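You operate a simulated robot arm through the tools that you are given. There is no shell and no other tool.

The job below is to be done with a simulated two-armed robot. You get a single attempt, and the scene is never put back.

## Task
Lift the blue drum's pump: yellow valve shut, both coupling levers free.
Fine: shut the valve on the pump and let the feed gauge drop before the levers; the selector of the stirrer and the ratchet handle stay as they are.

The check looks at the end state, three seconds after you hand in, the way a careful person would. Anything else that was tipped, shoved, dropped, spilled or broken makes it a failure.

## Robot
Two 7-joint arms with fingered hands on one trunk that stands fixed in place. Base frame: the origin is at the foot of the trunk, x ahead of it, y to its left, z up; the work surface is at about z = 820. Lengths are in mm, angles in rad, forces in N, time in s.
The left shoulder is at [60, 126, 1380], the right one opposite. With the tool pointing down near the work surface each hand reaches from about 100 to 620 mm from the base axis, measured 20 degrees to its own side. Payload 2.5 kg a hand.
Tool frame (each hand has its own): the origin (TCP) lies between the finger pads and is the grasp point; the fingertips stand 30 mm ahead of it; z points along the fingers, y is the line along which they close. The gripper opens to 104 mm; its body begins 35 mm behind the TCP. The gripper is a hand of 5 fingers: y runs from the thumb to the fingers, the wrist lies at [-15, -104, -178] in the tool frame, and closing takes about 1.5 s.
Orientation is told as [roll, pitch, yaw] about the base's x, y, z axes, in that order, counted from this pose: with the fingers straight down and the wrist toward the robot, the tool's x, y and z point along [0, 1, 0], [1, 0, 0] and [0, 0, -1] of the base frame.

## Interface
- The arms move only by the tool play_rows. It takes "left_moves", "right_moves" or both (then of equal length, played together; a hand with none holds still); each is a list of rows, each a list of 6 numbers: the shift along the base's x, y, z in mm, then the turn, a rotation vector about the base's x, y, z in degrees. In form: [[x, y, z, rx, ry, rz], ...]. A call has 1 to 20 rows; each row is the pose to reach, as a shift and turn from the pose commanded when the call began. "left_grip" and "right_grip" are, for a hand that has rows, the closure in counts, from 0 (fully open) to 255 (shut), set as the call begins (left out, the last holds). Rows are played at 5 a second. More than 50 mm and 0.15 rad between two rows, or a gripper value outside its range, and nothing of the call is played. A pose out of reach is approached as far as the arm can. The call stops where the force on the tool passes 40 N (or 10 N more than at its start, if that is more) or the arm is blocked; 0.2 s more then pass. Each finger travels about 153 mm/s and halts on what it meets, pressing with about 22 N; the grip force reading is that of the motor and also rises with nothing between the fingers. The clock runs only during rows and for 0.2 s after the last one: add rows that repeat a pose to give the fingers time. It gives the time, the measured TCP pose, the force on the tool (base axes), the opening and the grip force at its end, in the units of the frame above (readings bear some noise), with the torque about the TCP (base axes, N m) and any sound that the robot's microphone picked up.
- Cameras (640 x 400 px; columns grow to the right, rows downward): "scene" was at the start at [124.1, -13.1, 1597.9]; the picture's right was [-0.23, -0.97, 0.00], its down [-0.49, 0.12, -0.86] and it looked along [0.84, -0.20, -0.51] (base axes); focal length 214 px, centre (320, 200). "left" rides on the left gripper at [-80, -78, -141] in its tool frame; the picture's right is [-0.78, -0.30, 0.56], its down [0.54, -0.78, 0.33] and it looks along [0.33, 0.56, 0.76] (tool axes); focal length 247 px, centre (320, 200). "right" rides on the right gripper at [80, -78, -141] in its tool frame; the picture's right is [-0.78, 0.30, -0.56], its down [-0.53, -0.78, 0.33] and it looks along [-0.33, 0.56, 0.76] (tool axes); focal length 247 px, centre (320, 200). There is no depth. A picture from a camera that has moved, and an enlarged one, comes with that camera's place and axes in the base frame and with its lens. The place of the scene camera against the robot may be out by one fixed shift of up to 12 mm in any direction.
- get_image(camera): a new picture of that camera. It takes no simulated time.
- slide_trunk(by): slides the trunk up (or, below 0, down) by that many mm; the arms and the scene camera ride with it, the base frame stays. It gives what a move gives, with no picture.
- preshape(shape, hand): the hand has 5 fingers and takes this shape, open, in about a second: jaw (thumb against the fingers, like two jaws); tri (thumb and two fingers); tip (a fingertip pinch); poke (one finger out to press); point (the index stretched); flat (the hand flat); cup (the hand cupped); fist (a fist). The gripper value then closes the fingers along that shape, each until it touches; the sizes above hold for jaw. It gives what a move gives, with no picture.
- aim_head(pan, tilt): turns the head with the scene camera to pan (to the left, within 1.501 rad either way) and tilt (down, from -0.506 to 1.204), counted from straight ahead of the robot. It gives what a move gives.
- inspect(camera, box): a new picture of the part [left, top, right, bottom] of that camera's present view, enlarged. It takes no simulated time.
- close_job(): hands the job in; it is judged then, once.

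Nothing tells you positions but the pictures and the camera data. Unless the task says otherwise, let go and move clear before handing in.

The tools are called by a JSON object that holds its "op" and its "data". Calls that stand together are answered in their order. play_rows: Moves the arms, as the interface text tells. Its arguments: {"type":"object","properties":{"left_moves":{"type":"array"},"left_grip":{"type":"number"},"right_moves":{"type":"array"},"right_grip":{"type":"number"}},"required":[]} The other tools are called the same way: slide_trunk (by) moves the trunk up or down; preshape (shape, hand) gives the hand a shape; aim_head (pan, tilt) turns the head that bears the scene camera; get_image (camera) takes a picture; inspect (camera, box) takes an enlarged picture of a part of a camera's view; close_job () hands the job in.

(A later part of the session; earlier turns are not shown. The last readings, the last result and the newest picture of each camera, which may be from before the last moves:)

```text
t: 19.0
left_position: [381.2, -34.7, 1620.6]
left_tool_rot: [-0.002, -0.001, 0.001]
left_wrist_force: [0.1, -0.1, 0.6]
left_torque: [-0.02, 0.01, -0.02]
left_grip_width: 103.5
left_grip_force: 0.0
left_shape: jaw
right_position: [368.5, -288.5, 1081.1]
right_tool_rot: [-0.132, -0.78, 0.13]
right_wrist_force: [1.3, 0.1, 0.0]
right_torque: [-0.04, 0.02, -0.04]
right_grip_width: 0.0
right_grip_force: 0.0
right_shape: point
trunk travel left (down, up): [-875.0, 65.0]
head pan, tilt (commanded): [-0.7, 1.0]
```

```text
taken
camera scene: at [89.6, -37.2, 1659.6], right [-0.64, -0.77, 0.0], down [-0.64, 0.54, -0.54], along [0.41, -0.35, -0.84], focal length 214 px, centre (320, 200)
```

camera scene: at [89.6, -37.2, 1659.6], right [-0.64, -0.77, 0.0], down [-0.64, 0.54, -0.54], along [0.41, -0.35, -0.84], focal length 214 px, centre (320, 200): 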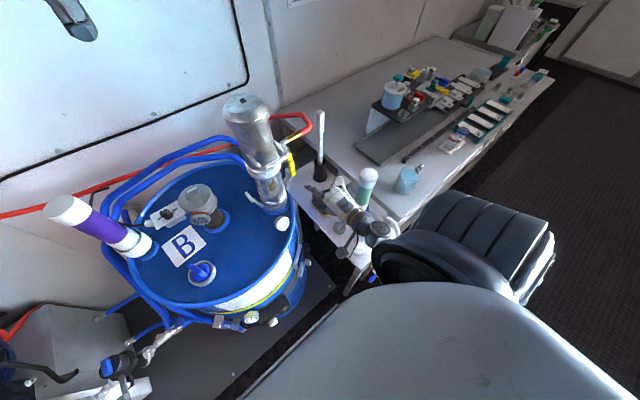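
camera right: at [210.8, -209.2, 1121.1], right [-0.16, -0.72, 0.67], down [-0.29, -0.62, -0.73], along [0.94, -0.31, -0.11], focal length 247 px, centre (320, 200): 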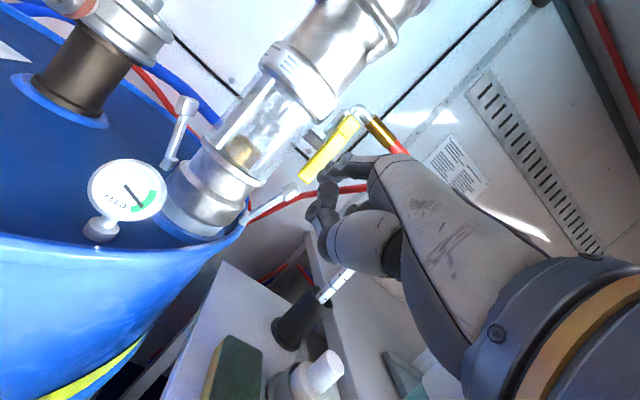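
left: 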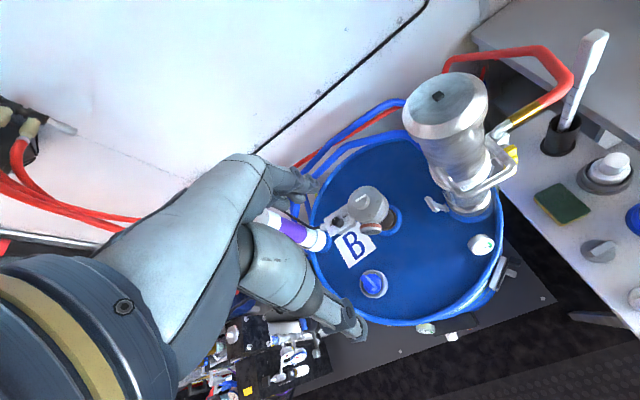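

The forearm looks free; the wrist was simply folded too close to the trunk. I'll move forward a little with a small left yaw so the wrist gets room, still short of the handle.

{"op": "play_rows", "data": {"right_moves": [[15, -5, 5, 2.6, 0.5, 6.4], [35, -5, 5, 5.2, 1, 12.9], [45, 0, 0, 5.2, 1, 12.9], [45, 5, -5, 5.2, 1, 12.9], [45, 5, -5, 5.2, 1, 12.9]]}}

{"op": "get_image", "data": {"camera": "right"}}

{"op": "aim_head", "data": {"pan": -0.45, "tilt": 0.8}}

{"op": "inspect", "data": {"camera": "scene", "box": [260, 130, 460, 330]}}

```text
t: 20.2
left_position: [381.7, -35.0, 1621.8]
left_tool_rot: [-0.001, -0.001, 0.002]
left_wrist_force: [0.5, -0.4, 0.2]
left_torque: [-0.01, 0.03, 0.02]
left_grip_width: 103.5
left_grip_force: 0.1
left_shape: jaw
right_position: [411.9, -283.1, 1076.0]
right_tool_rot: [0.001, -0.778, 0.259]
right_wrist_force: [-0.4, 0.9, 0.4]
right_torque: [0.0, -0.01, -0.04]
right_grip_width: 0.0
right_grip_force: 0.1
right_shape: point
trunk travel left (down, up): [-875.0, 65.0]
head pan, tilt (commanded): [-0.7, 1.0]
```

```text
taken
camera right: at [242.2, -244.9, 1123.3], right [0.03, -0.8, 0.6], down [-0.17, -0.6, -0.78], along [0.99, -0.08, -0.15], focal length 247 px, centre (320, 200)
```

right: 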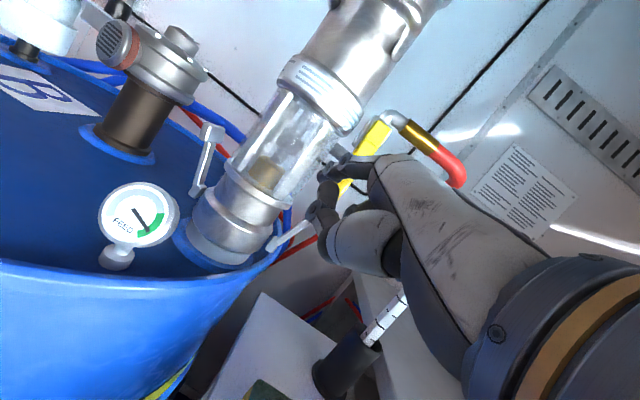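

```text
t: 20.9
left_position: [382.5, -35.0, 1621.5]
left_tool_rot: [-0.002, -0.001, 0.001]
left_wrist_force: [0.7, -0.3, 0.1]
left_torque: [-0.01, -0.04, -0.01]
left_grip_width: 103.5
left_grip_force: 0.1
left_shape: jaw
right_position: [413.0, -283.7, 1077.5]
right_tool_rot: [0.001, -0.78, 0.259]
right_wrist_force: [-0.1, -0.7, -1.0]
right_torque: [-0.01, -0.02, 0.03]
right_grip_width: 0.1
right_grip_force: 0.1
right_shape: point
trunk travel left (down, up): [-875.0, 65.0]
head pan, tilt (commanded): [-0.45, 0.799]
```

```text
2.00 times, centred on (360, 230) of scene
camera zoom: at [108.7, -27.5, 1674.7], right [-0.44, -0.9, 0.0], down [-0.65, 0.31, -0.7], along [0.63, -0.3, -0.72], focal length 429 px, centre (240, 140)
```

zoom: 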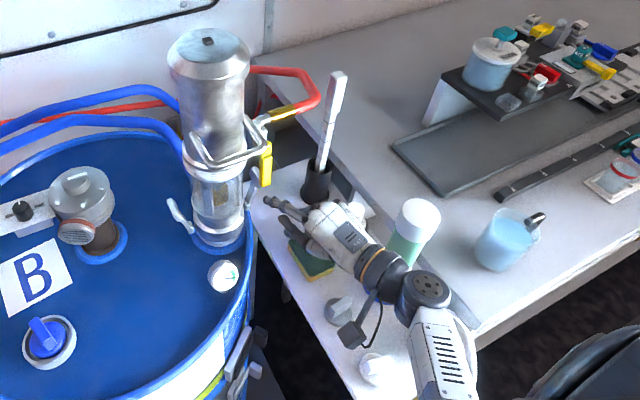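

The index tip is about 30 mm in front of the handle plane and just left of the handle. I'll straighten the yaw slightly and check alignment before inserting.

{"op": "play_rows", "data": {"right_moves": [[6, 8, 0, 0, 0, -5], [12, 16, -2, 0, 0, -10], [12, 16, -2, 0, 0, -10]]}}

{"op": "inspect", "data": {"camera": "right", "box": [200, 80, 440, 280]}}

{"op": "inspect", "data": {"camera": "scene", "box": [310, 170, 410, 260]}}

```text
t: 21.8
left_position: [382.8, -35.3, 1622.1]
left_tool_rot: [0.0, 0.0, 0.002]
left_wrist_force: [0.8, -1.1, 0.0]
left_torque: [0.01, 0.03, -0.02]
left_grip_width: 103.8
left_grip_force: 0.1
left_shape: jaw
right_position: [425.3, -268.2, 1073.9]
right_tool_rot: [0.0, -0.778, 0.085]
right_wrist_force: [-0.4, -0.2, -0.1]
right_torque: [-0.03, -0.01, 0.0]
right_grip_width: 0.1
right_grip_force: 0.1
right_shape: point
trunk travel left (down, up): [-875.0, 65.0]
head pan, tilt (commanded): [-0.45, 0.799]
```

```text
2.00 times, centred on (320, 180) of right
camera zoom: at [263.7, -200.1, 1120.8], right [-0.11, -0.79, 0.6], down [-0.27, -0.56, -0.78], along [0.96, -0.25, -0.15], focal length 494 px, centre (320, 240)
```

zoom: 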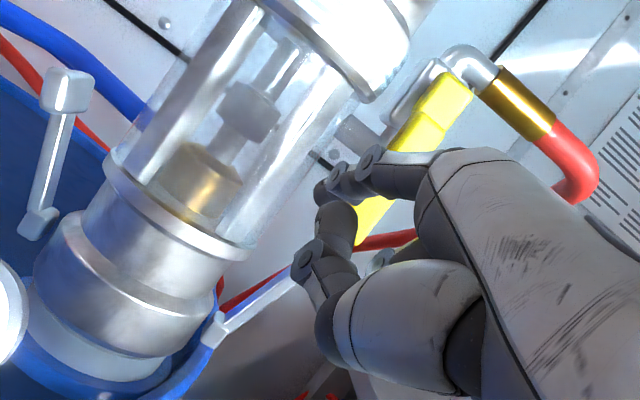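

```text
4.44 times, centred on (360, 215) of scene
camera zoom: at [108.7, -27.7, 1674.7], right [-0.44, -0.9, 0.0], down [-0.65, 0.31, -0.7], along [0.63, -0.3, -0.72], focal length 953 px, centre (142, 133)
```

zoom: 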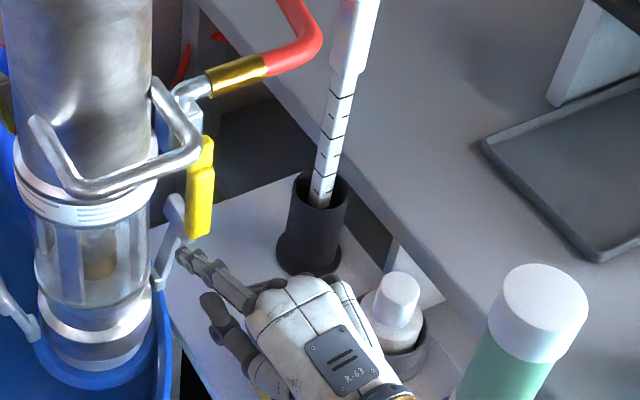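

Index tip is at about (489,-245,1105), aligned with the gap left of the handle. I'll push it forward about 29 mm into the gap.

{"op": "play_rows", "data": {"right_moves": [[8, 0, 0, 0, 0, 0], [16, 0, 0, 0, 0, 0], [24, 0, 0, 0, 0, 0], [29, 0, 0, 0, 0, 0], [29, 0, 0, 0, 0, 0]]}}

{"op": "inspect", "data": {"camera": "right", "box": [200, 80, 440, 280]}}

{"op": "inspect", "data": {"camera": "scene", "box": [310, 170, 410, 260]}}

```text
t: 22.9
left_position: [382.5, -35.1, 1622.3]
left_tool_rot: [-0.004, 0.0, 0.002]
left_wrist_force: [0.1, -0.2, 0.3]
left_torque: [-0.02, 0.0, 0.02]
left_grip_width: 103.7
left_grip_force: 0.0
left_shape: jaw
right_position: [455.4, -267.2, 1074.4]
right_tool_rot: [0.001, -0.778, 0.086]
right_wrist_force: [0.5, 0.2, -0.4]
right_torque: [-0.01, 0.01, 0.0]
right_grip_width: 0.1
right_grip_force: 0.0
right_shape: point
trunk travel left (down, up): [-875.0, 65.0]
head pan, tilt (commanded): [-0.45, 0.799]
```

```text
2.00 times, centred on (320, 180) of right
camera zoom: at [293.2, -199.5, 1121.6], right [-0.11, -0.79, 0.6], down [-0.27, -0.56, -0.78], along [0.96, -0.25, -0.15], focal length 494 px, centre (320, 240)
```

zoom: 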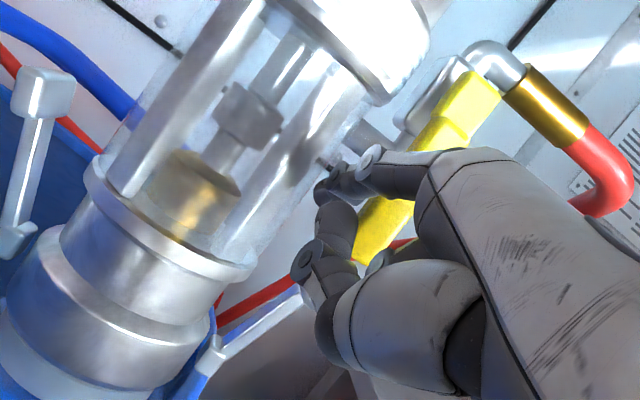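

```text
4.44 times, centred on (360, 215) of scene
camera zoom: at [108.8, -27.4, 1674.7], right [-0.44, -0.9, 0.0], down [-0.65, 0.31, -0.7], along [0.63, -0.3, -0.72], focal length 953 px, centre (142, 133)
```

zoom: 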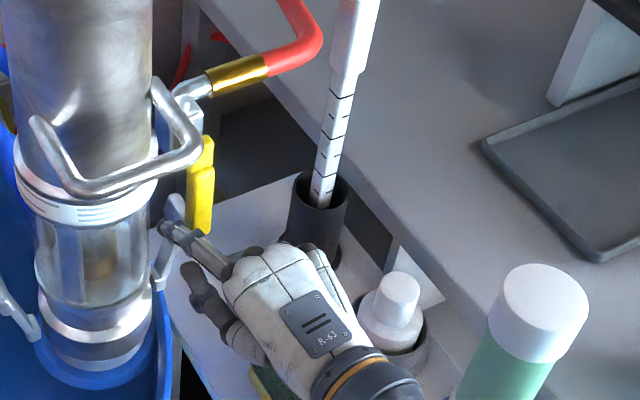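

The index is inside the gap left of the handle. Now I sweep it toward -y and up along the handle's arc, first part to about 40°.

{"op": "play_rows", "data": {"right_moves": [[0, -5, 1, 0, 0, 0], [0, -10, 1, 0, 0, 0], [0, -16, 1, 0, 0, 0], [0, -22, 1, 0, 0, 0], [0, -28, 1, 0, 0, 0], [0, -34, 1, 0, 0, 0], [0, -40, 2, 0, 0, 0], [0, -46, 3, 0, 0, 0], [0, -52, 6, 0, 0, 0], [0, -57, 8, 0, 0, 0]]}}

{"op": "inspect", "data": {"camera": "right", "box": [200, 80, 440, 280]}}

{"op": "inspect", "data": {"camera": "scene", "box": [300, 160, 420, 260]}}

```text
t: 25.1
left_position: [382.7, -36.6, 1621.5]
left_tool_rot: [-0.001, -0.001, 0.002]
left_wrist_force: [0.2, -0.1, -0.2]
left_torque: [-0.02, -0.03, -0.02]
left_grip_width: 103.4
left_grip_force: 0.0
left_shape: jaw
right_position: [452.8, -324.8, 1082.2]
right_tool_rot: [0.0, -0.78, 0.086]
right_wrist_force: [-0.1, 0.1, 0.4]
right_torque: [-0.05, 0.02, 0.02]
right_grip_width: 0.1
right_grip_force: 0.1
right_shape: point
trunk travel left (down, up): [-875.0, 65.0]
head pan, tilt (commanded): [-0.45, 0.799]
```

```text
2.00 times, centred on (320, 180) of right
camera zoom: at [292.1, -256.9, 1129.9], right [-0.11, -0.79, 0.6], down [-0.27, -0.56, -0.78], along [0.96, -0.25, -0.15], focal length 494 px, centre (320, 240)
```

zoom: 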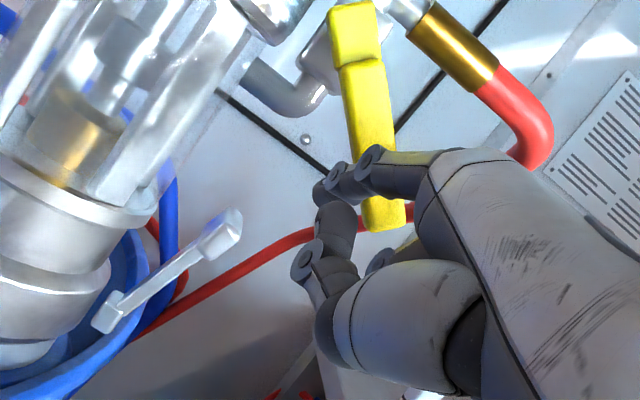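

```text
4.00 times, centred on (360, 210) of scene
camera zoom: at [108.7, -27.4, 1674.7], right [-0.44, -0.9, 0.0], down [-0.65, 0.31, -0.7], along [0.63, -0.3, -0.72], focal length 858 px, centre (160, 160)
```

zoom: 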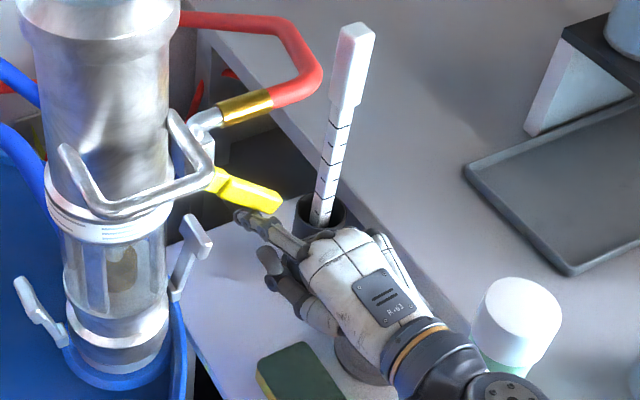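

The handle is swinging freely with the finger (about 45°). Continue to horizontal.

{"op": "play_rows", "data": {"right_moves": [[0, -5, 3, 0, 0, 0], [0, -10, 6, 0, 0, 0], [0, -15, 10, 0, 0, 0], [0, -19, 14, 0, 0, 0], [0, -23, 19, 0, 0, 0], [0, -26, 24, 0, 0, 0], [0, -29, 29, 0, 0, 0], [0, -32, 34, 0, 0, 0], [0, -34, 40, 0, 0, 0], [0, -36, 46, 0, 0, 0], [0, -37, 50, 0, 0, 0], [0, -37, 50, 0, 0, 0]]}}

{"op": "inspect", "data": {"camera": "right", "box": [200, 80, 440, 280]}}

{"op": "inspect", "data": {"camera": "scene", "box": [290, 160, 410, 260]}}

```text
t: 27.8
left_position: [382.7, -35.0, 1621.7]
left_tool_rot: [-0.001, -0.001, 0.001]
left_wrist_force: [-0.3, 0.2, 0.6]
left_torque: [-0.01, -0.02, 0.0]
left_grip_width: 103.6
left_grip_force: 0.1
left_shape: jaw
right_position: [454.0, -361.8, 1133.1]
right_tool_rot: [0.002, -0.779, 0.084]
right_wrist_force: [-6.2, 2.4, -6.8]
right_torque: [-0.21, 0.17, 0.16]
right_grip_width: 96.0
right_grip_force: 0.2
right_shape: point
trunk travel left (down, up): [-875.0, 65.0]
head pan, tilt (commanded): [-0.45, 0.799]
```

```text
2.00 times, centred on (320, 180) of right
camera zoom: at [292.5, -294.2, 1179.0], right [-0.11, -0.79, 0.6], down [-0.27, -0.56, -0.78], along [0.96, -0.25, -0.15], focal length 494 px, centre (320, 240)
```

zoom: 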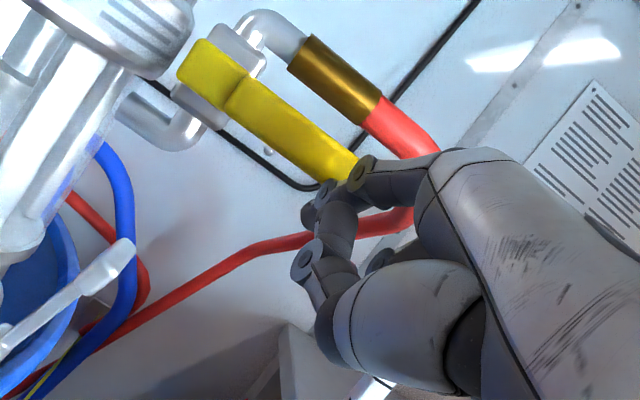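

```text
4.00 times, centred on (350, 210) of scene
camera zoom: at [108.5, -27.6, 1674.7], right [-0.44, -0.9, 0.0], down [-0.65, 0.31, -0.7], along [0.63, -0.3, -0.72], focal length 858 px, centre (200, 160)
```

zoom: 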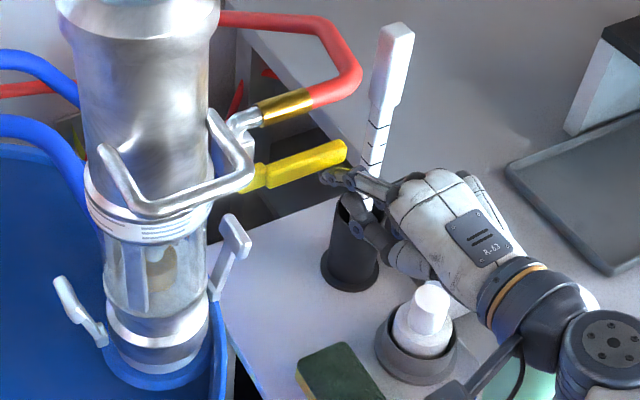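

The handle is now about horizontal and met its stop (≈9 N). I'll back the finger off down and away, then check the valve angle and the FEED gauge.

{"op": "play_rows", "data": {"right_moves": [[0, 0, -6, 0, 0, 0], [0, 0, -14, 0, 0, 0], [-15, 0, -16, 0, 0, 0], [-35, -10, -16, 0, 0, 0], [-55, -20, -10, 0, 0, 0], [-55, -20, -10, 0, 0, 0]]}}

{"op": "inspect", "data": {"camera": "scene", "box": [270, 140, 410, 280]}}

{"op": "get_image", "data": {"camera": "right"}}

{"op": "inspect", "data": {"camera": "scene", "box": [290, 250, 340, 290]}}

```text
t: 29.1
left_position: [382.7, -35.4, 1621.2]
left_tool_rot: [-0.003, 0.0, 0.002]
left_wrist_force: [-1.7, 0.8, 0.2]
left_torque: [0.0, 0.02, 0.01]
left_grip_width: 103.5
left_grip_force: 0.1
left_shape: jaw
right_position: [397.6, -379.4, 1122.7]
right_tool_rot: [0.004, -0.78, 0.083]
right_wrist_force: [0.7, 0.0, -0.1]
right_torque: [0.03, 0.02, -0.02]
right_grip_width: 95.7
right_grip_force: 0.1
right_shape: point
trunk travel left (down, up): [-875.0, 65.0]
head pan, tilt (commanded): [-0.45, 0.799]
```

```text
2.86 times, centred on (340, 210) of scene
camera zoom: at [108.9, -27.4, 1674.7], right [-0.44, -0.9, 0.0], down [-0.65, 0.31, -0.7], along [0.63, -0.3, -0.72], focal length 613 px, centre (263, 171)
```

zoom: 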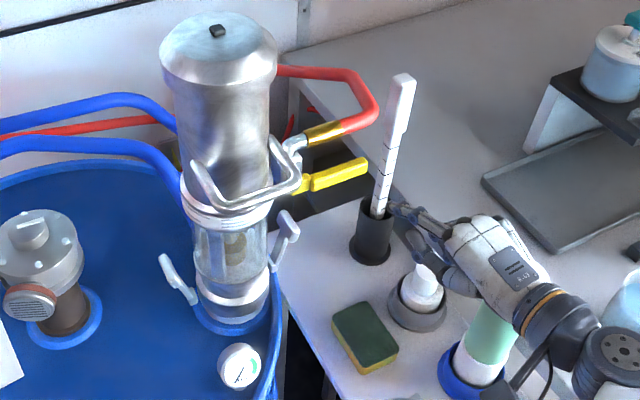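

```text
taken
camera right: at [236.3, -313.1, 1169.1], right [-0.11, -0.79, 0.6], down [-0.27, -0.56, -0.78], along [0.96, -0.25, -0.15], focal length 247 px, centre (320, 200)
```

right: 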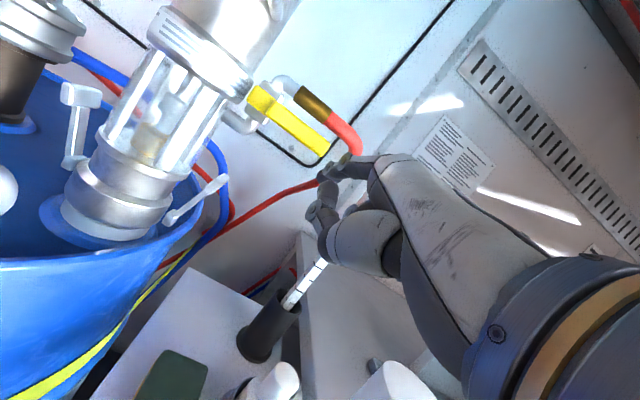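

```text
10.00 times, centred on (315, 270) of scene
camera zoom: at [108.9, -27.4, 1674.7], right [-0.44, -0.9, 0.0], down [-0.65, 0.31, -0.7], along [0.63, -0.3, -0.72], focal length 2145 px, centre (370, -500)
```

zoom: 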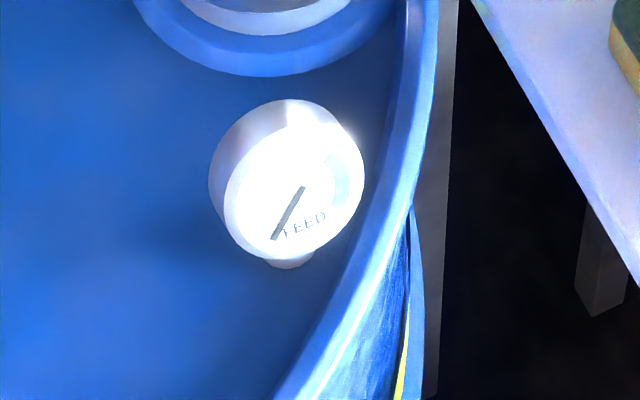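

The FEED needle has left the green and dropped, and the yellow handle is horizontal (shut). Next the right lever: I re-form the pointing finger and bring it in front of the gap between the glass and the right lever's cross bar (tip aimed at about (480,-256,1069)).

{"op": "preshape", "data": {"hand": "right", "shape": "point"}}

{"op": "play_rows", "data": {"right_moves": [[5, 25, -25, 0, 0, 0], [10, 55, -50, 0, 0, 0], [13, 80, -72, 0, 0, 0], [16, 102, -85, 0, 0, 0], [16, 102, -85, 0, 0, 0]]}}

{"op": "inspect", "data": {"camera": "right", "box": [200, 80, 440, 280]}}

{"op": "inspect", "data": {"camera": "scene", "box": [270, 170, 390, 290]}}

```text
t: 30.1
left_position: [382.2, -35.4, 1621.6]
left_tool_rot: [0.0, -0.001, 0.001]
left_wrist_force: [1.3, 0.4, -0.1]
left_torque: [-0.01, 0.01, 0.02]
left_grip_width: 103.7
left_grip_force: 0.0
left_shape: jaw
right_position: [398.5, -379.9, 1121.4]
right_tool_rot: [0.002, -0.778, 0.086]
right_wrist_force: [0.1, -0.1, 0.4]
right_torque: [-0.01, 0.03, 0.02]
right_grip_width: 95.9
right_grip_force: 0.0
right_shape: point
trunk travel left (down, up): [-875.0, 65.0]
head pan, tilt (commanded): [-0.45, 0.799]
```

```text
t: 31.2
left_position: [382.7, -35.5, 1621.8]
left_tool_rot: [0.002, 0.001, 0.001]
left_wrist_force: [0.4, 0.3, -0.7]
left_torque: [0.01, -0.03, -0.01]
left_grip_width: 103.6
left_grip_force: 0.0
left_shape: jaw
right_position: [413.5, -284.2, 1036.0]
right_tool_rot: [-0.022, -0.772, 0.104]
right_wrist_force: [0.5, -0.9, -0.5]
right_torque: [-0.01, 0.0, -0.02]
right_grip_width: 95.8
right_grip_force: 0.1
right_shape: point
trunk travel left (down, up): [-875.0, 65.0]
head pan, tilt (commanded): [-0.45, 0.799]
```

```text
2.00 times, centred on (320, 180) of right
camera zoom: at [253.0, -215.8, 1083.5], right [-0.11, -0.78, 0.62], down [-0.28, -0.57, -0.77], along [0.96, -0.25, -0.15], focal length 494 px, centre (320, 240)
```

zoom: 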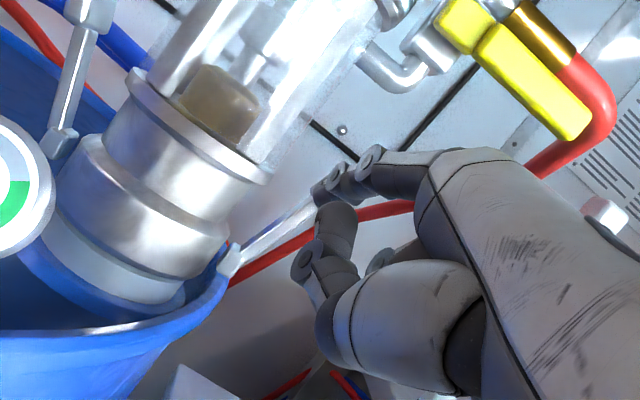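

```text
3.33 times, centred on (330, 230) of scene
camera zoom: at [108.7, -27.7, 1674.7], right [-0.44, -0.9, 0.0], down [-0.65, 0.31, -0.7], along [0.63, -0.3, -0.72], focal length 715 px, centre (287, 100)
```

zoom: 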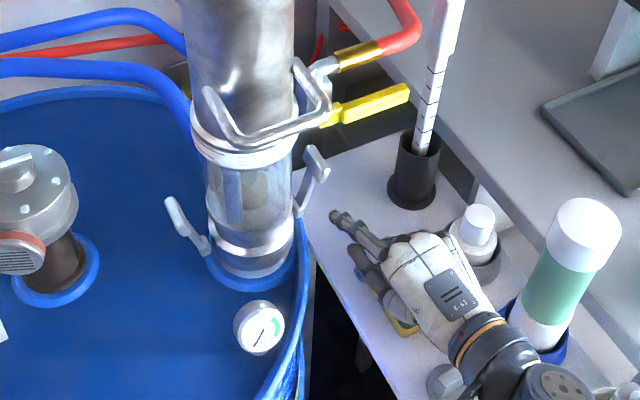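

Gauge is fully down. The index tip is about 50 mm in front of the right lever bar; I advance partly and check alignment.

{"op": "play_rows", "data": {"right_moves": [[10, 1, 1, 0, 0, 0], [20, 2, 1, 0, 0, 0], [27, 2, 1, 0, 0, 0], [27, 2, 1, 0, 0, 0]]}}

{"op": "inspect", "data": {"camera": "right", "box": [200, 80, 440, 280]}}

{"op": "inspect", "data": {"camera": "scene", "box": [290, 190, 380, 260]}}

```text
t: 32.2
left_position: [382.2, -35.2, 1621.0]
left_tool_rot: [-0.001, 0.0, 0.0]
left_wrist_force: [-0.3, 0.2, 0.3]
left_torque: [-0.02, 0.02, -0.05]
left_grip_width: 103.5
left_grip_force: 0.0
left_shape: jaw
right_position: [444.7, -274.8, 1039.1]
right_tool_rot: [0.002, -0.781, 0.084]
right_wrist_force: [-0.4, 0.0, -0.8]
right_torque: [0.01, 0.01, -0.04]
right_grip_width: 96.1
right_grip_force: 0.0
right_shape: point
trunk travel left (down, up): [-875.0, 65.0]
head pan, tilt (commanded): [-0.45, 0.799]
```

```text
2.00 times, centred on (320, 180) of right
camera zoom: at [282.9, -208.4, 1085.8], right [-0.11, -0.79, 0.6], down [-0.27, -0.56, -0.78], along [0.96, -0.25, -0.15], focal length 494 px, centre (320, 240)
```

zoom: 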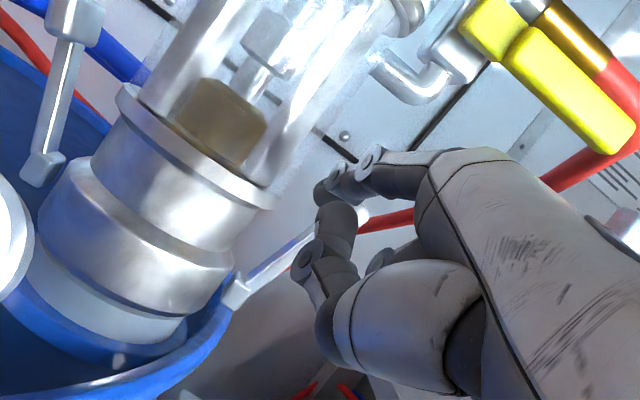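

```text
5.71 times, centred on (335, 225) of scene
camera zoom: at [108.8, -27.4, 1674.7], right [-0.44, -0.9, 0.0], down [-0.65, 0.31, -0.7], along [0.63, -0.3, -0.72], focal length 1226 px, centre (234, 57)
```

zoom: 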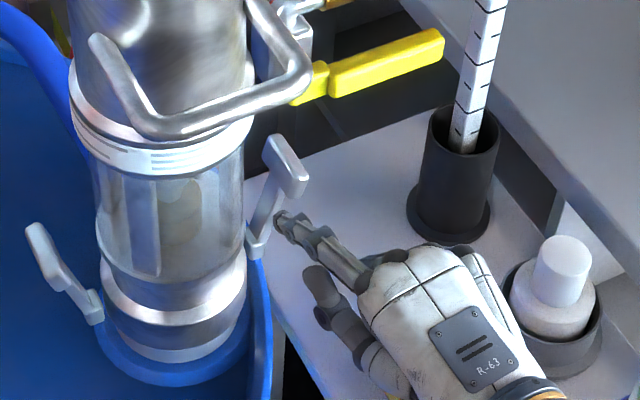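

The fingertip (≈508,-253,1070) lines up with the gap inside the right lever. I advance 38 mm so it reaches past the lever arm on its inner side.

{"op": "play_rows", "data": {"right_moves": [[10, 0, 0, 0, 0, 0], [20, 0, 0, 0, 0, 0], [30, 0, 0, 0, 0, 0], [38, 0, 0, 0, 0, 0], [38, 0, 0, 0, 0, 0]]}}

{"op": "inspect", "data": {"camera": "right", "box": [200, 80, 440, 280]}}

{"op": "inspect", "data": {"camera": "scene", "box": [290, 190, 380, 260]}}

```text
t: 33.5
left_position: [382.3, -36.0, 1622.0]
left_tool_rot: [-0.003, 0.002, 0.003]
left_wrist_force: [1.1, 0.2, 0.0]
left_torque: [0.03, -0.01, 0.02]
left_grip_width: 103.5
left_grip_force: 0.0
left_shape: jaw
right_position: [480.9, -276.6, 1038.1]
right_tool_rot: [0.0, -0.781, 0.084]
right_wrist_force: [-0.4, -0.1, -0.6]
right_torque: [0.0, -0.03, 0.02]
right_grip_width: 96.1
right_grip_force: 0.1
right_shape: point
trunk travel left (down, up): [-875.0, 65.0]
head pan, tilt (commanded): [-0.45, 0.799]
```

```text
2.00 times, centred on (320, 180) of right
camera zoom: at [319.4, -210.2, 1085.2], right [-0.11, -0.79, 0.6], down [-0.27, -0.56, -0.78], along [0.96, -0.25, -0.15], focal length 494 px, centre (320, 240)
```

zoom: 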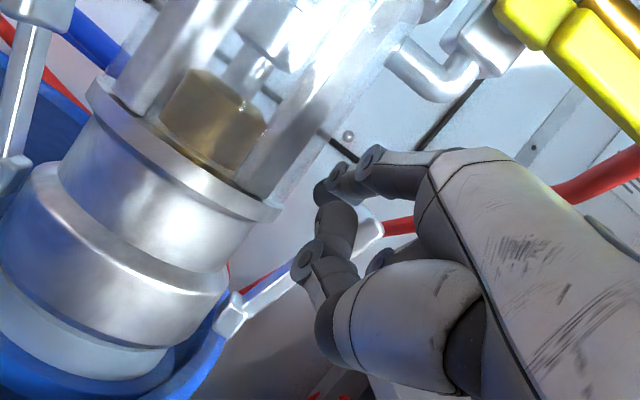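

```text
5.71 times, centred on (335, 225) of scene
camera zoom: at [108.7, -27.4, 1674.7], right [-0.44, -0.9, 0.0], down [-0.65, 0.31, -0.7], along [0.63, -0.3, -0.72], focal length 1226 px, centre (234, 57)
```

zoom: 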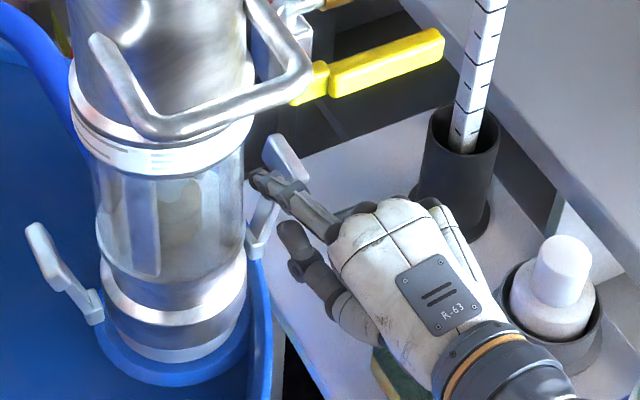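

The finger is inside the right lever. I sweep outward and down along the lever's arc, first to about 50°.

{"op": "play_rows", "data": {"right_moves": [[0, -5, 0, 0, 0, 0], [0, -10, 0, 0, 0, 0], [0, -16, -1.5, 0, 0, 0], [0, -22, -3, 0, 0, 0], [0, -28, -6, 0, 0, 0], [0, -34, -9, 0, 0, 0], [0, -40, -12, 0, 0, 0], [0, -45, -16, 0, 0, 0], [0, -45, -16, 0, 0, 0]]}}

{"op": "inspect", "data": {"camera": "right", "box": [200, 80, 440, 280]}}

{"op": "inspect", "data": {"camera": "scene", "box": [290, 190, 380, 260]}}

```text
t: 35.5
left_position: [382.6, -35.8, 1622.2]
left_tool_rot: [-0.002, -0.001, 0.002]
left_wrist_force: [-0.1, 0.5, 0.2]
left_torque: [0.01, 0.0, 0.0]
left_grip_width: 103.5
left_grip_force: 0.0
left_shape: jaw
right_position: [480.2, -321.6, 1022.8]
right_tool_rot: [0.002, -0.78, 0.086]
right_wrist_force: [0.0, 0.5, 0.1]
right_torque: [-0.01, -0.04, -0.02]
right_grip_width: 0.0
right_grip_force: 0.0
right_shape: point
trunk travel left (down, up): [-875.0, 65.0]
head pan, tilt (commanded): [-0.45, 0.799]
```

```text
2.00 times, centred on (320, 180) of right
camera zoom: at [318.9, -254.4, 1069.7], right [-0.11, -0.79, 0.6], down [-0.27, -0.56, -0.78], along [0.96, -0.25, -0.15], focal length 494 px, centre (320, 240)
```

zoom: 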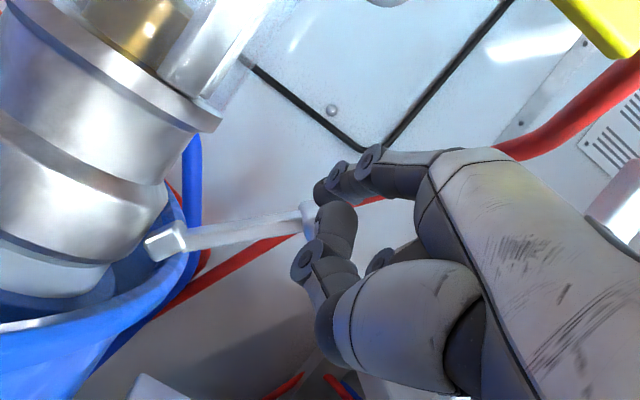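

```text
5.71 times, centred on (335, 225) of scene
camera zoom: at [108.7, -27.3, 1674.7], right [-0.44, -0.9, 0.0], down [-0.65, 0.31, -0.7], along [0.63, -0.3, -0.72], focal length 1226 px, centre (234, 57)
```

zoom: 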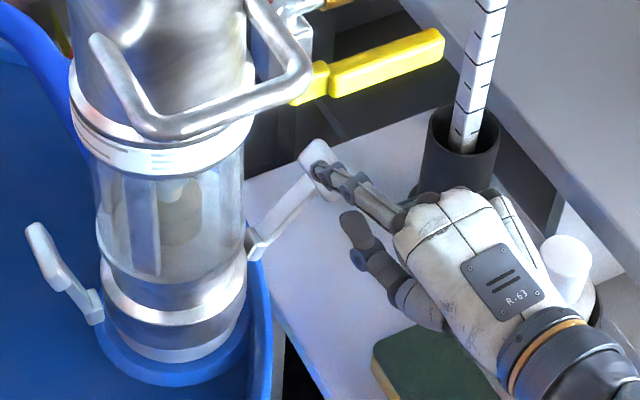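

The lever is swinging out with the finger. Continue to about 85–90°, watching the force.

{"op": "play_rows", "data": {"right_moves": [[0, -5, -4, 0, 0, 0], [0, -9, -9, 0, 0, 0], [0, -13, -14, 0, 0, 0], [0, -17, -19, 0, 0, 0], [0, -20, -25, 0, 0, 0], [0, -22.5, -31, 0, 0, 0], [0, -24, -37, 0, 0, 0], [0, -25, -42, 0, 0, 0], [0, -25, -42, 0, 0, 0]]}}

{"op": "inspect", "data": {"camera": "right", "box": [200, 80, 440, 280]}}

{"op": "inspect", "data": {"camera": "scene", "box": [290, 190, 380, 260]}}

```text
t: 37.5
left_position: [382.3, -35.9, 1622.7]
left_tool_rot: [-0.002, -0.002, 0.002]
left_wrist_force: [1.0, 0.2, 0.7]
left_torque: [-0.01, -0.01, 0.01]
left_grip_width: 103.5
left_grip_force: 0.0
left_shape: jaw
right_position: [480.4, -345.4, 985.0]
right_tool_rot: [0.003, -0.781, 0.086]
right_wrist_force: [-0.4, -0.5, 0.9]
right_torque: [-0.07, -0.04, -0.02]
right_grip_width: 0.2
right_grip_force: 0.1
right_shape: point
right hand out of reach, approached as far as the arm can: row 8, 9
trunk travel left (down, up): [-875.0, 65.0]
head pan, tilt (commanded): [-0.45, 0.799]
```

```text
2.00 times, centred on (320, 180) of right
camera zoom: at [318.5, -278.2, 1031.8], right [-0.11, -0.79, 0.6], down [-0.27, -0.56, -0.78], along [0.96, -0.25, -0.15], focal length 494 px, centre (320, 240)
```

zoom: 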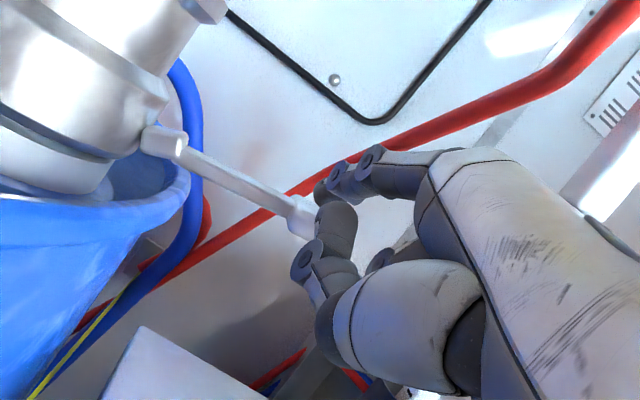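

```text
5.71 times, centred on (335, 225) of scene
camera zoom: at [108.9, -27.5, 1674.7], right [-0.44, -0.9, 0.0], down [-0.65, 0.31, -0.7], along [0.63, -0.3, -0.72], focal length 1226 px, centre (234, 57)
```

zoom: 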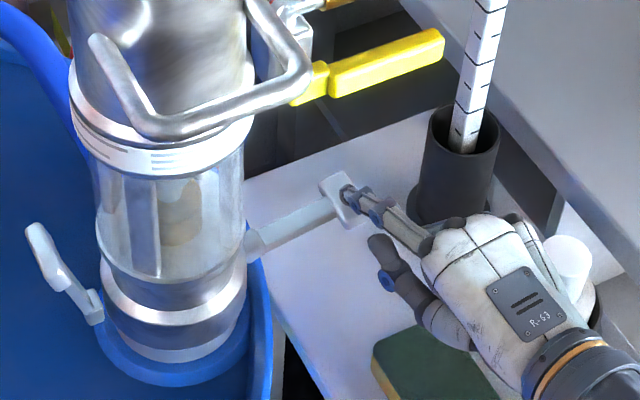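

The right lever is near horizontal now (≈85°). The arm reached its low limit; I lift the finger off, check that the lever stays, then lower the trunk to test whether it has further travel.

{"op": "play_rows", "data": {"right_moves": [[0, 0, 15, 0, 0, 0], [0, 0, 35, 0, 0, 0], [-10, 0, 50, 0, 0, 0], [-10, 0, 50, 0, 0, 0]]}}

{"op": "inspect", "data": {"camera": "scene", "box": [290, 190, 380, 260]}}

{"op": "slide_trunk", "data": {"by": -60}}

{"op": "inspect", "data": {"camera": "right", "box": [160, 80, 400, 280]}}

```text
t: 38.5
left_position: [383.0, -35.0, 1621.9]
left_tool_rot: [0.001, -0.001, 0.002]
left_wrist_force: [-0.6, -0.4, -0.4]
left_torque: [0.0, -0.05, -0.03]
left_grip_width: 103.9
left_grip_force: 0.0
left_shape: jaw
right_position: [470.6, -345.9, 1034.7]
right_tool_rot: [0.005, -0.778, 0.087]
right_wrist_force: [0.6, 0.8, -0.4]
right_torque: [0.0, -0.01, 0.0]
right_grip_width: 0.0
right_grip_force: 0.1
right_shape: point
trunk travel left (down, up): [-875.0, 65.0]
head pan, tilt (commanded): [-0.45, 0.799]
```

```text
5.71 times, centred on (335, 225) of scene
camera zoom: at [109.2, -27.6, 1674.7], right [-0.44, -0.9, 0.0], down [-0.65, 0.31, -0.7], along [0.63, -0.3, -0.72], focal length 1226 px, centre (234, 57)
```

zoom: 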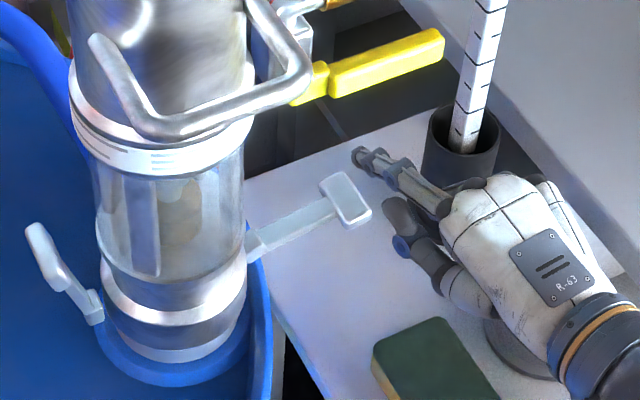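

```text
t: 39.5
left_position: [382.1, -34.6, 1563.1]
left_tool_rot: [-0.002, 0.0, 0.002]
left_wrist_force: [0.4, 0.6, 0.5]
left_torque: [-0.03, -0.03, 0.01]
left_grip_width: 103.3
left_grip_force: 0.1
left_shape: jaw
right_position: [469.7, -346.2, 976.8]
right_tool_rot: [0.0, -0.782, 0.088]
right_wrist_force: [-2.2, -0.1, 3.2]
right_torque: [0.02, -0.27, 0.01]
right_grip_width: 0.2
right_grip_force: 0.1
right_shape: point
trunk travel left (down, up): [-815.0, 125.0]
head pan, tilt (commanded): [-0.45, 0.799]
```

```text
2.00 times, centred on (280, 180) of right
camera zoom: at [308.6, -278.3, 1023.1], right [-0.11, -0.79, 0.6], down [-0.27, -0.56, -0.78], along [0.96, -0.25, -0.15], focal length 494 px, centre (400, 240)
```

zoom: 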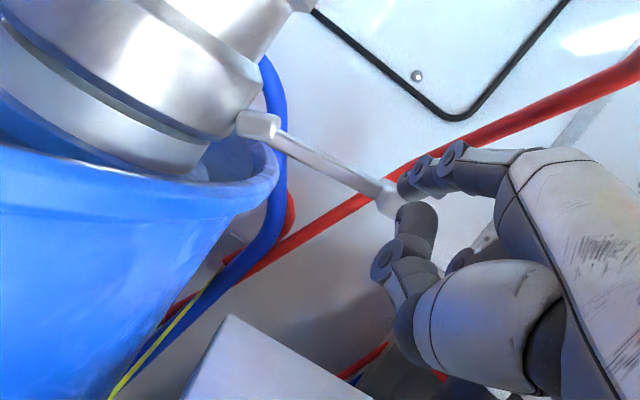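

The finger touches the lever with ~3 N up and the lever hasn't moved, suggesting a stop near horizontal. I press a few mm more to confirm, then lift off.

{"op": "play_rows", "data": {"right_moves": [[0, 0, -3, 0, 0, 0], [0, 0, -6, 0, 0, 0], [0, 0, -6, 0, 0, 0]]}}

{"op": "inspect", "data": {"camera": "right", "box": [160, 80, 400, 280]}}

```text
t: 40.2
left_position: [380.8, -34.3, 1561.3]
left_tool_rot: [-0.001, 0.0, 0.002]
left_wrist_force: [-0.1, 0.7, -0.6]
left_torque: [-0.03, 0.0, -0.01]
left_grip_width: 103.5
left_grip_force: 0.0
left_shape: jaw
right_position: [469.8, -345.6, 969.9]
right_tool_rot: [0.002, -0.781, 0.084]
right_wrist_force: [-4.6, 0.4, 6.3]
right_torque: [0.18, -0.48, 0.04]
right_grip_width: 0.0
right_grip_force: 0.0
right_shape: point
trunk travel left (down, up): [-815.0, 125.0]
head pan, tilt (commanded): [-0.45, 0.799]
```

```text
2.00 times, centred on (280, 180) of right
camera zoom: at [308.6, -278.0, 1017.2], right [-0.11, -0.79, 0.6], down [-0.27, -0.56, -0.78], along [0.96, -0.25, -0.15], focal length 494 px, centre (400, 240)
```

zoom: 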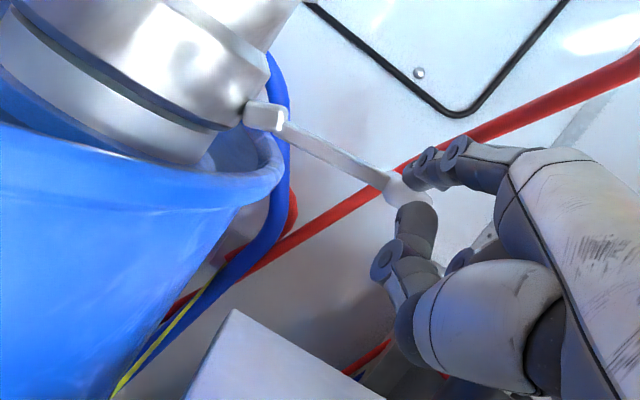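

The lever is firmly at its stop: right lever is free and stays. I retract the right hand from under the handle, back and then up, clear of the pump.

{"op": "play_rows", "data": {"right_moves": [[0, 0, 15, 0, 0, 0], [0, 0, 40, 0, 0, 0], [-25, 0, 50, 0, 0, 0], [-60, 0, 55, 0, 0, 0], [-75, -10, 85, 0, 0, 0], [-85, -15, 125, 0, 0, 0], [-90, -25, 165, 0, 0, 0], [-90, -35, 205, 0, 0, 0], [-90, -35, 205, 0, 0, 0]]}}

{"op": "get_image", "data": {"camera": "scene"}}

{"op": "get_image", "data": {"camera": "right"}}

{"op": "get_image", "data": {"camera": "left"}}

```text
t: 42.2
left_position: [382.5, -35.4, 1562.2]
left_tool_rot: [-0.003, -0.001, 0.001]
left_wrist_force: [-0.1, 0.1, -0.1]
left_torque: [0.03, 0.03, -0.02]
left_grip_width: 103.4
left_grip_force: 0.0
left_shape: jaw
right_position: [379.3, -379.1, 1176.6]
right_tool_rot: [0.002, -0.778, 0.088]
right_wrist_force: [-0.4, 0.1, 0.0]
right_torque: [0.01, 0.03, -0.01]
right_grip_width: 0.4
right_grip_force: 0.0
right_shape: point
trunk travel left (down, up): [-815.0, 125.0]
head pan, tilt (commanded): [-0.45, 0.799]
```

```text
taken
camera scene: at [108.9, -27.3, 1614.7], right [-0.44, -0.9, 0.0], down [-0.65, 0.31, -0.7], along [0.63, -0.3, -0.72], focal length 214 px, centre (320, 200)
```

scene: 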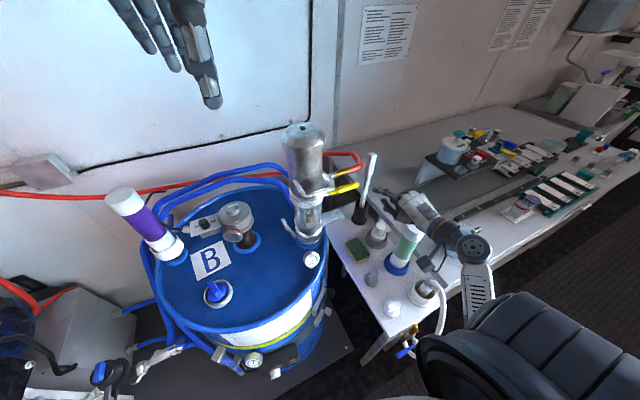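

```text
taken
camera right: at [218.2, -311.6, 1223.1], right [-0.11, -0.79, 0.6], down [-0.27, -0.56, -0.78], along [0.96, -0.25, -0.15], focal length 247 px, centre (320, 200)
```

right: 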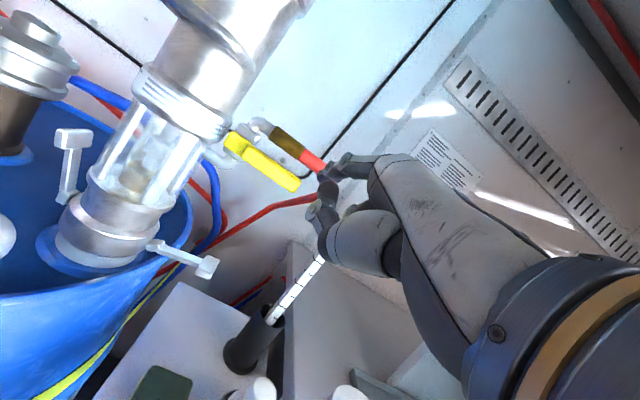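

```text
taken
camera left: at [305.7, -114.8, 1702.6], right [-0.3, -0.78, -0.56], down [-0.78, 0.53, -0.33], along [0.56, 0.33, -0.76], focal length 247 px, centre (320, 200)
```

left: 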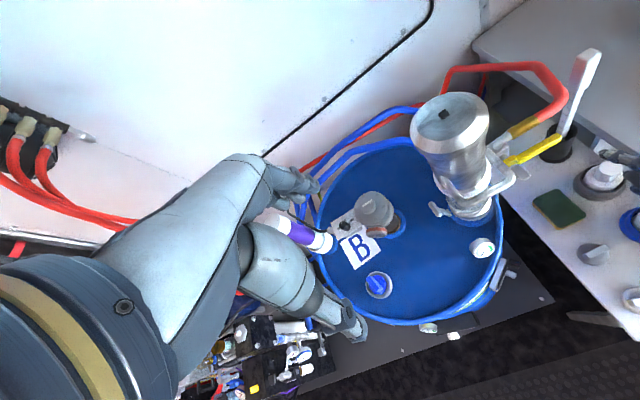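

The right lever stays down at its stop. Now the left hand takes the pointing shape, tilts forward 40° and comes down in front of the left lever, clear of the bail handle and stirrer.

{"op": "preshape", "data": {"hand": "left", "shape": "point"}}

{"op": "play_rows", "data": {"left_moves": [[0, -3, -30, 0, -8, 0], [0, -6, -60, 0, -16, 0], [0, -9, -95, 0, -24, 0], [0, -12, -130, 0, -32, 0], [0, -15, -165, 0, -40, 0], [0, -15, -205, 0, -40, 0], [5, -15, -245, 0, -40, 0], [10, -15, -285, 0, -40, 0], [15, -15, -325, 0, -40, 0], [15, -15, -325, 0, -40, 0]]}}

{"op": "get_image", "data": {"camera": "left"}}

{"op": "get_image", "data": {"camera": "scene"}}

```text
t: 43.1
left_position: [381.3, -34.9, 1562.3]
left_tool_rot: [-0.001, 0.0, 0.001]
left_wrist_force: [0.6, 0.7, 0.7]
left_torque: [0.03, 0.0, -0.03]
left_grip_width: 95.9
left_grip_force: 0.1
left_shape: point
right_position: [379.6, -379.2, 1175.3]
right_tool_rot: [0.002, -0.78, 0.086]
right_wrist_force: [0.6, 0.6, -0.1]
right_torque: [-0.02, -0.03, 0.02]
right_grip_width: 0.2
right_grip_force: 0.1
right_shape: point
trunk travel left (down, up): [-815.0, 125.0]
head pan, tilt (commanded): [-0.45, 0.799]
```

```text
t: 45.4
left_position: [397.6, -50.7, 1239.7]
left_tool_rot: [-0.002, -0.698, 0.0]
left_wrist_force: [0.1, 0.2, -0.1]
left_torque: [0.01, 0.01, -0.01]
left_grip_width: 96.0
left_grip_force: 0.1
left_shape: point
right_position: [378.7, -379.2, 1176.4]
right_tool_rot: [0.002, -0.781, 0.084]
right_wrist_force: [-0.7, -0.4, -0.5]
right_torque: [-0.02, -0.02, 0.02]
right_grip_width: 0.0
right_grip_force: 0.0
right_shape: point
trunk travel left (down, up): [-815.0, 125.0]
head pan, tilt (commanded): [-0.45, 0.799]
```

```text
taken
camera left: at [248.3, -130.5, 1297.5], right [0.13, -0.78, -0.62], down [-0.38, 0.53, -0.75], along [0.92, 0.33, -0.23], focal length 247 px, centre (320, 200)
```

left: 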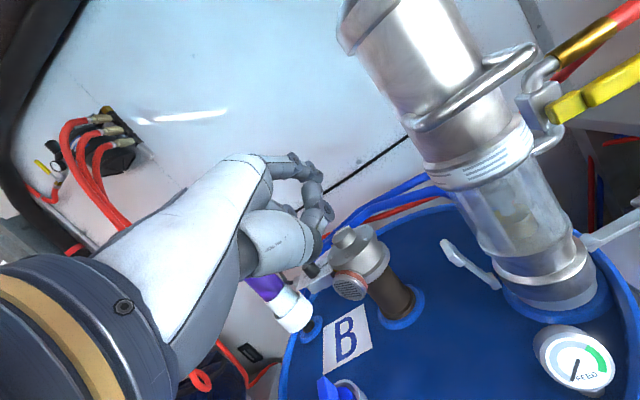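

```text
taken
camera scene: at [108.5, -27.4, 1614.7], right [-0.44, -0.9, 0.0], down [-0.65, 0.31, -0.7], along [0.63, -0.3, -0.72], focal length 214 px, centre (320, 200)
```

scene: 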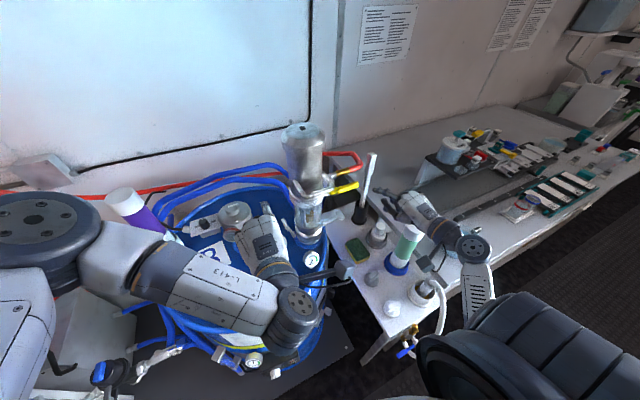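

The left camera gives a good view of the left lever, stirrer and gauge. Zooming in to locate them precisely.

{"op": "inspect", "data": {"camera": "left", "box": [400, 180, 640, 380]}}

{"op": "inspect", "data": {"camera": "left", "box": [250, 130, 450, 350]}}

```text
2.00 times, centred on (520, 280) of left
camera zoom: at [248.3, -130.5, 1297.5], right [0.13, -0.78, -0.62], down [-0.38, 0.53, -0.75], along [0.92, 0.33, -0.23], focal length 494 px, centre (-80, 40)
```

zoom: 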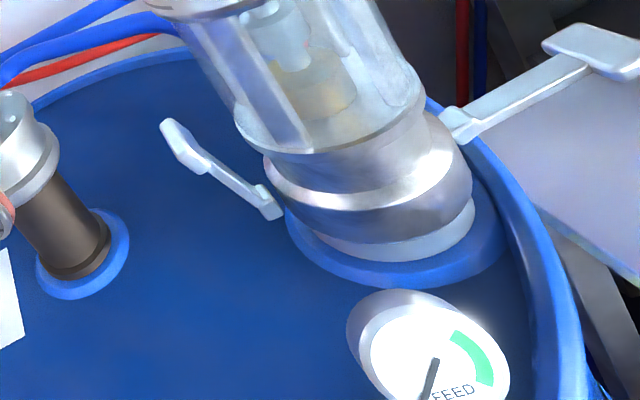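

```text
1.82 times, centred on (350, 240) of left
camera zoom: at [248.3, -130.5, 1297.5], right [0.13, -0.78, -0.62], down [-0.38, 0.53, -0.75], along [0.92, 0.33, -0.23], focal length 449 px, centre (266, 127)
```

zoom: 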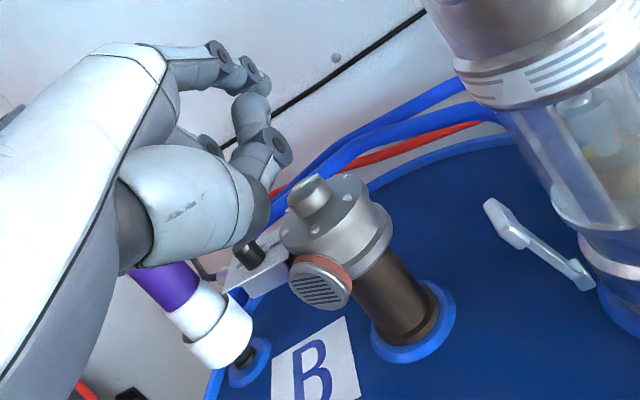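

Left lever pivot is near (538,-143,997) with its bar at about (532–575,-119,1058); the stirrer sits well left at (612,8). I lower the left hand so its index tip is in front of the gap between glass and lever (about (490,-140,1068)).

{"op": "play_rows", "data": {"left_moves": [[0, 0, -40, 0, 0, 0], [0, 0, -80, 0, 0, 0], [5, -15, -120, 0, 0, 0], [12, -40, -155, 0, 0, 0], [20, -60, -180, 0, 0, 0], [25, -73, -197, 0, 0, 0], [25, -73, -197, 0, 0, 0]]}}

{"op": "inspect", "data": {"camera": "left", "box": [200, 80, 440, 280]}}

{"op": "get_image", "data": {"camera": "scene"}}

```text
t: 47.0
left_position: [420.7, -122.4, 1041.4]
left_tool_rot: [-0.002, -0.699, -0.001]
left_wrist_force: [-0.4, -0.3, 0.7]
left_torque: [0.01, -0.02, -0.01]
left_grip_width: 0.0
left_grip_force: 0.1
left_shape: point
right_position: [380.1, -379.0, 1175.8]
right_tool_rot: [0.001, -0.779, 0.087]
right_wrist_force: [0.1, -0.5, -0.5]
right_torque: [0.0, -0.04, 0.0]
right_grip_width: 0.0
right_grip_force: 0.1
right_shape: point
trunk travel left (down, up): [-815.0, 125.0]
head pan, tilt (commanded): [-0.45, 0.799]
```

```text
2.00 times, centred on (320, 180) of left
camera zoom: at [271.5, -202.5, 1098.3], right [0.13, -0.78, -0.62], down [-0.38, 0.53, -0.75], along [0.92, 0.33, -0.23], focal length 494 px, centre (320, 240)
```

zoom: 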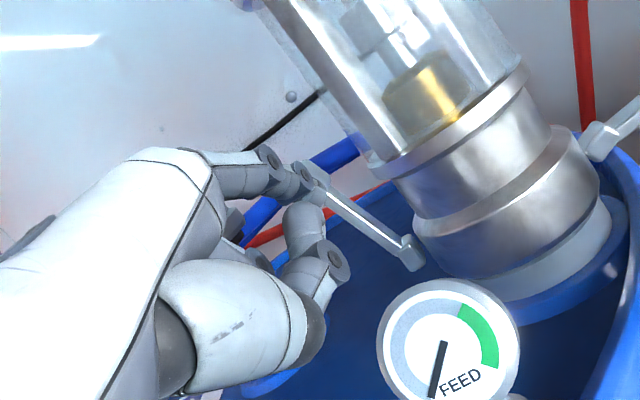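

```text
taken
camera scene: at [108.9, -27.2, 1614.7], right [-0.44, -0.9, 0.0], down [-0.65, 0.31, -0.7], along [0.63, -0.3, -0.72], focal length 214 px, centre (320, 200)
```

scene: 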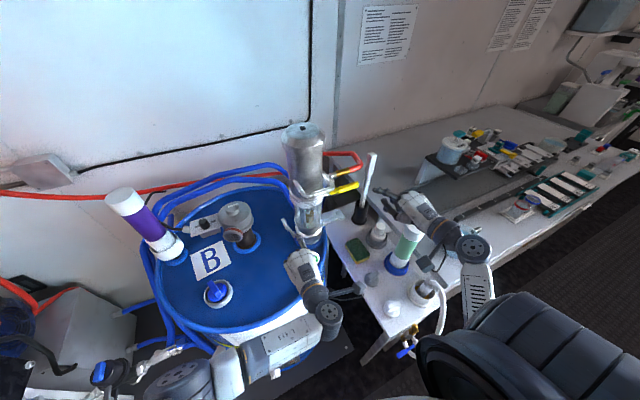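

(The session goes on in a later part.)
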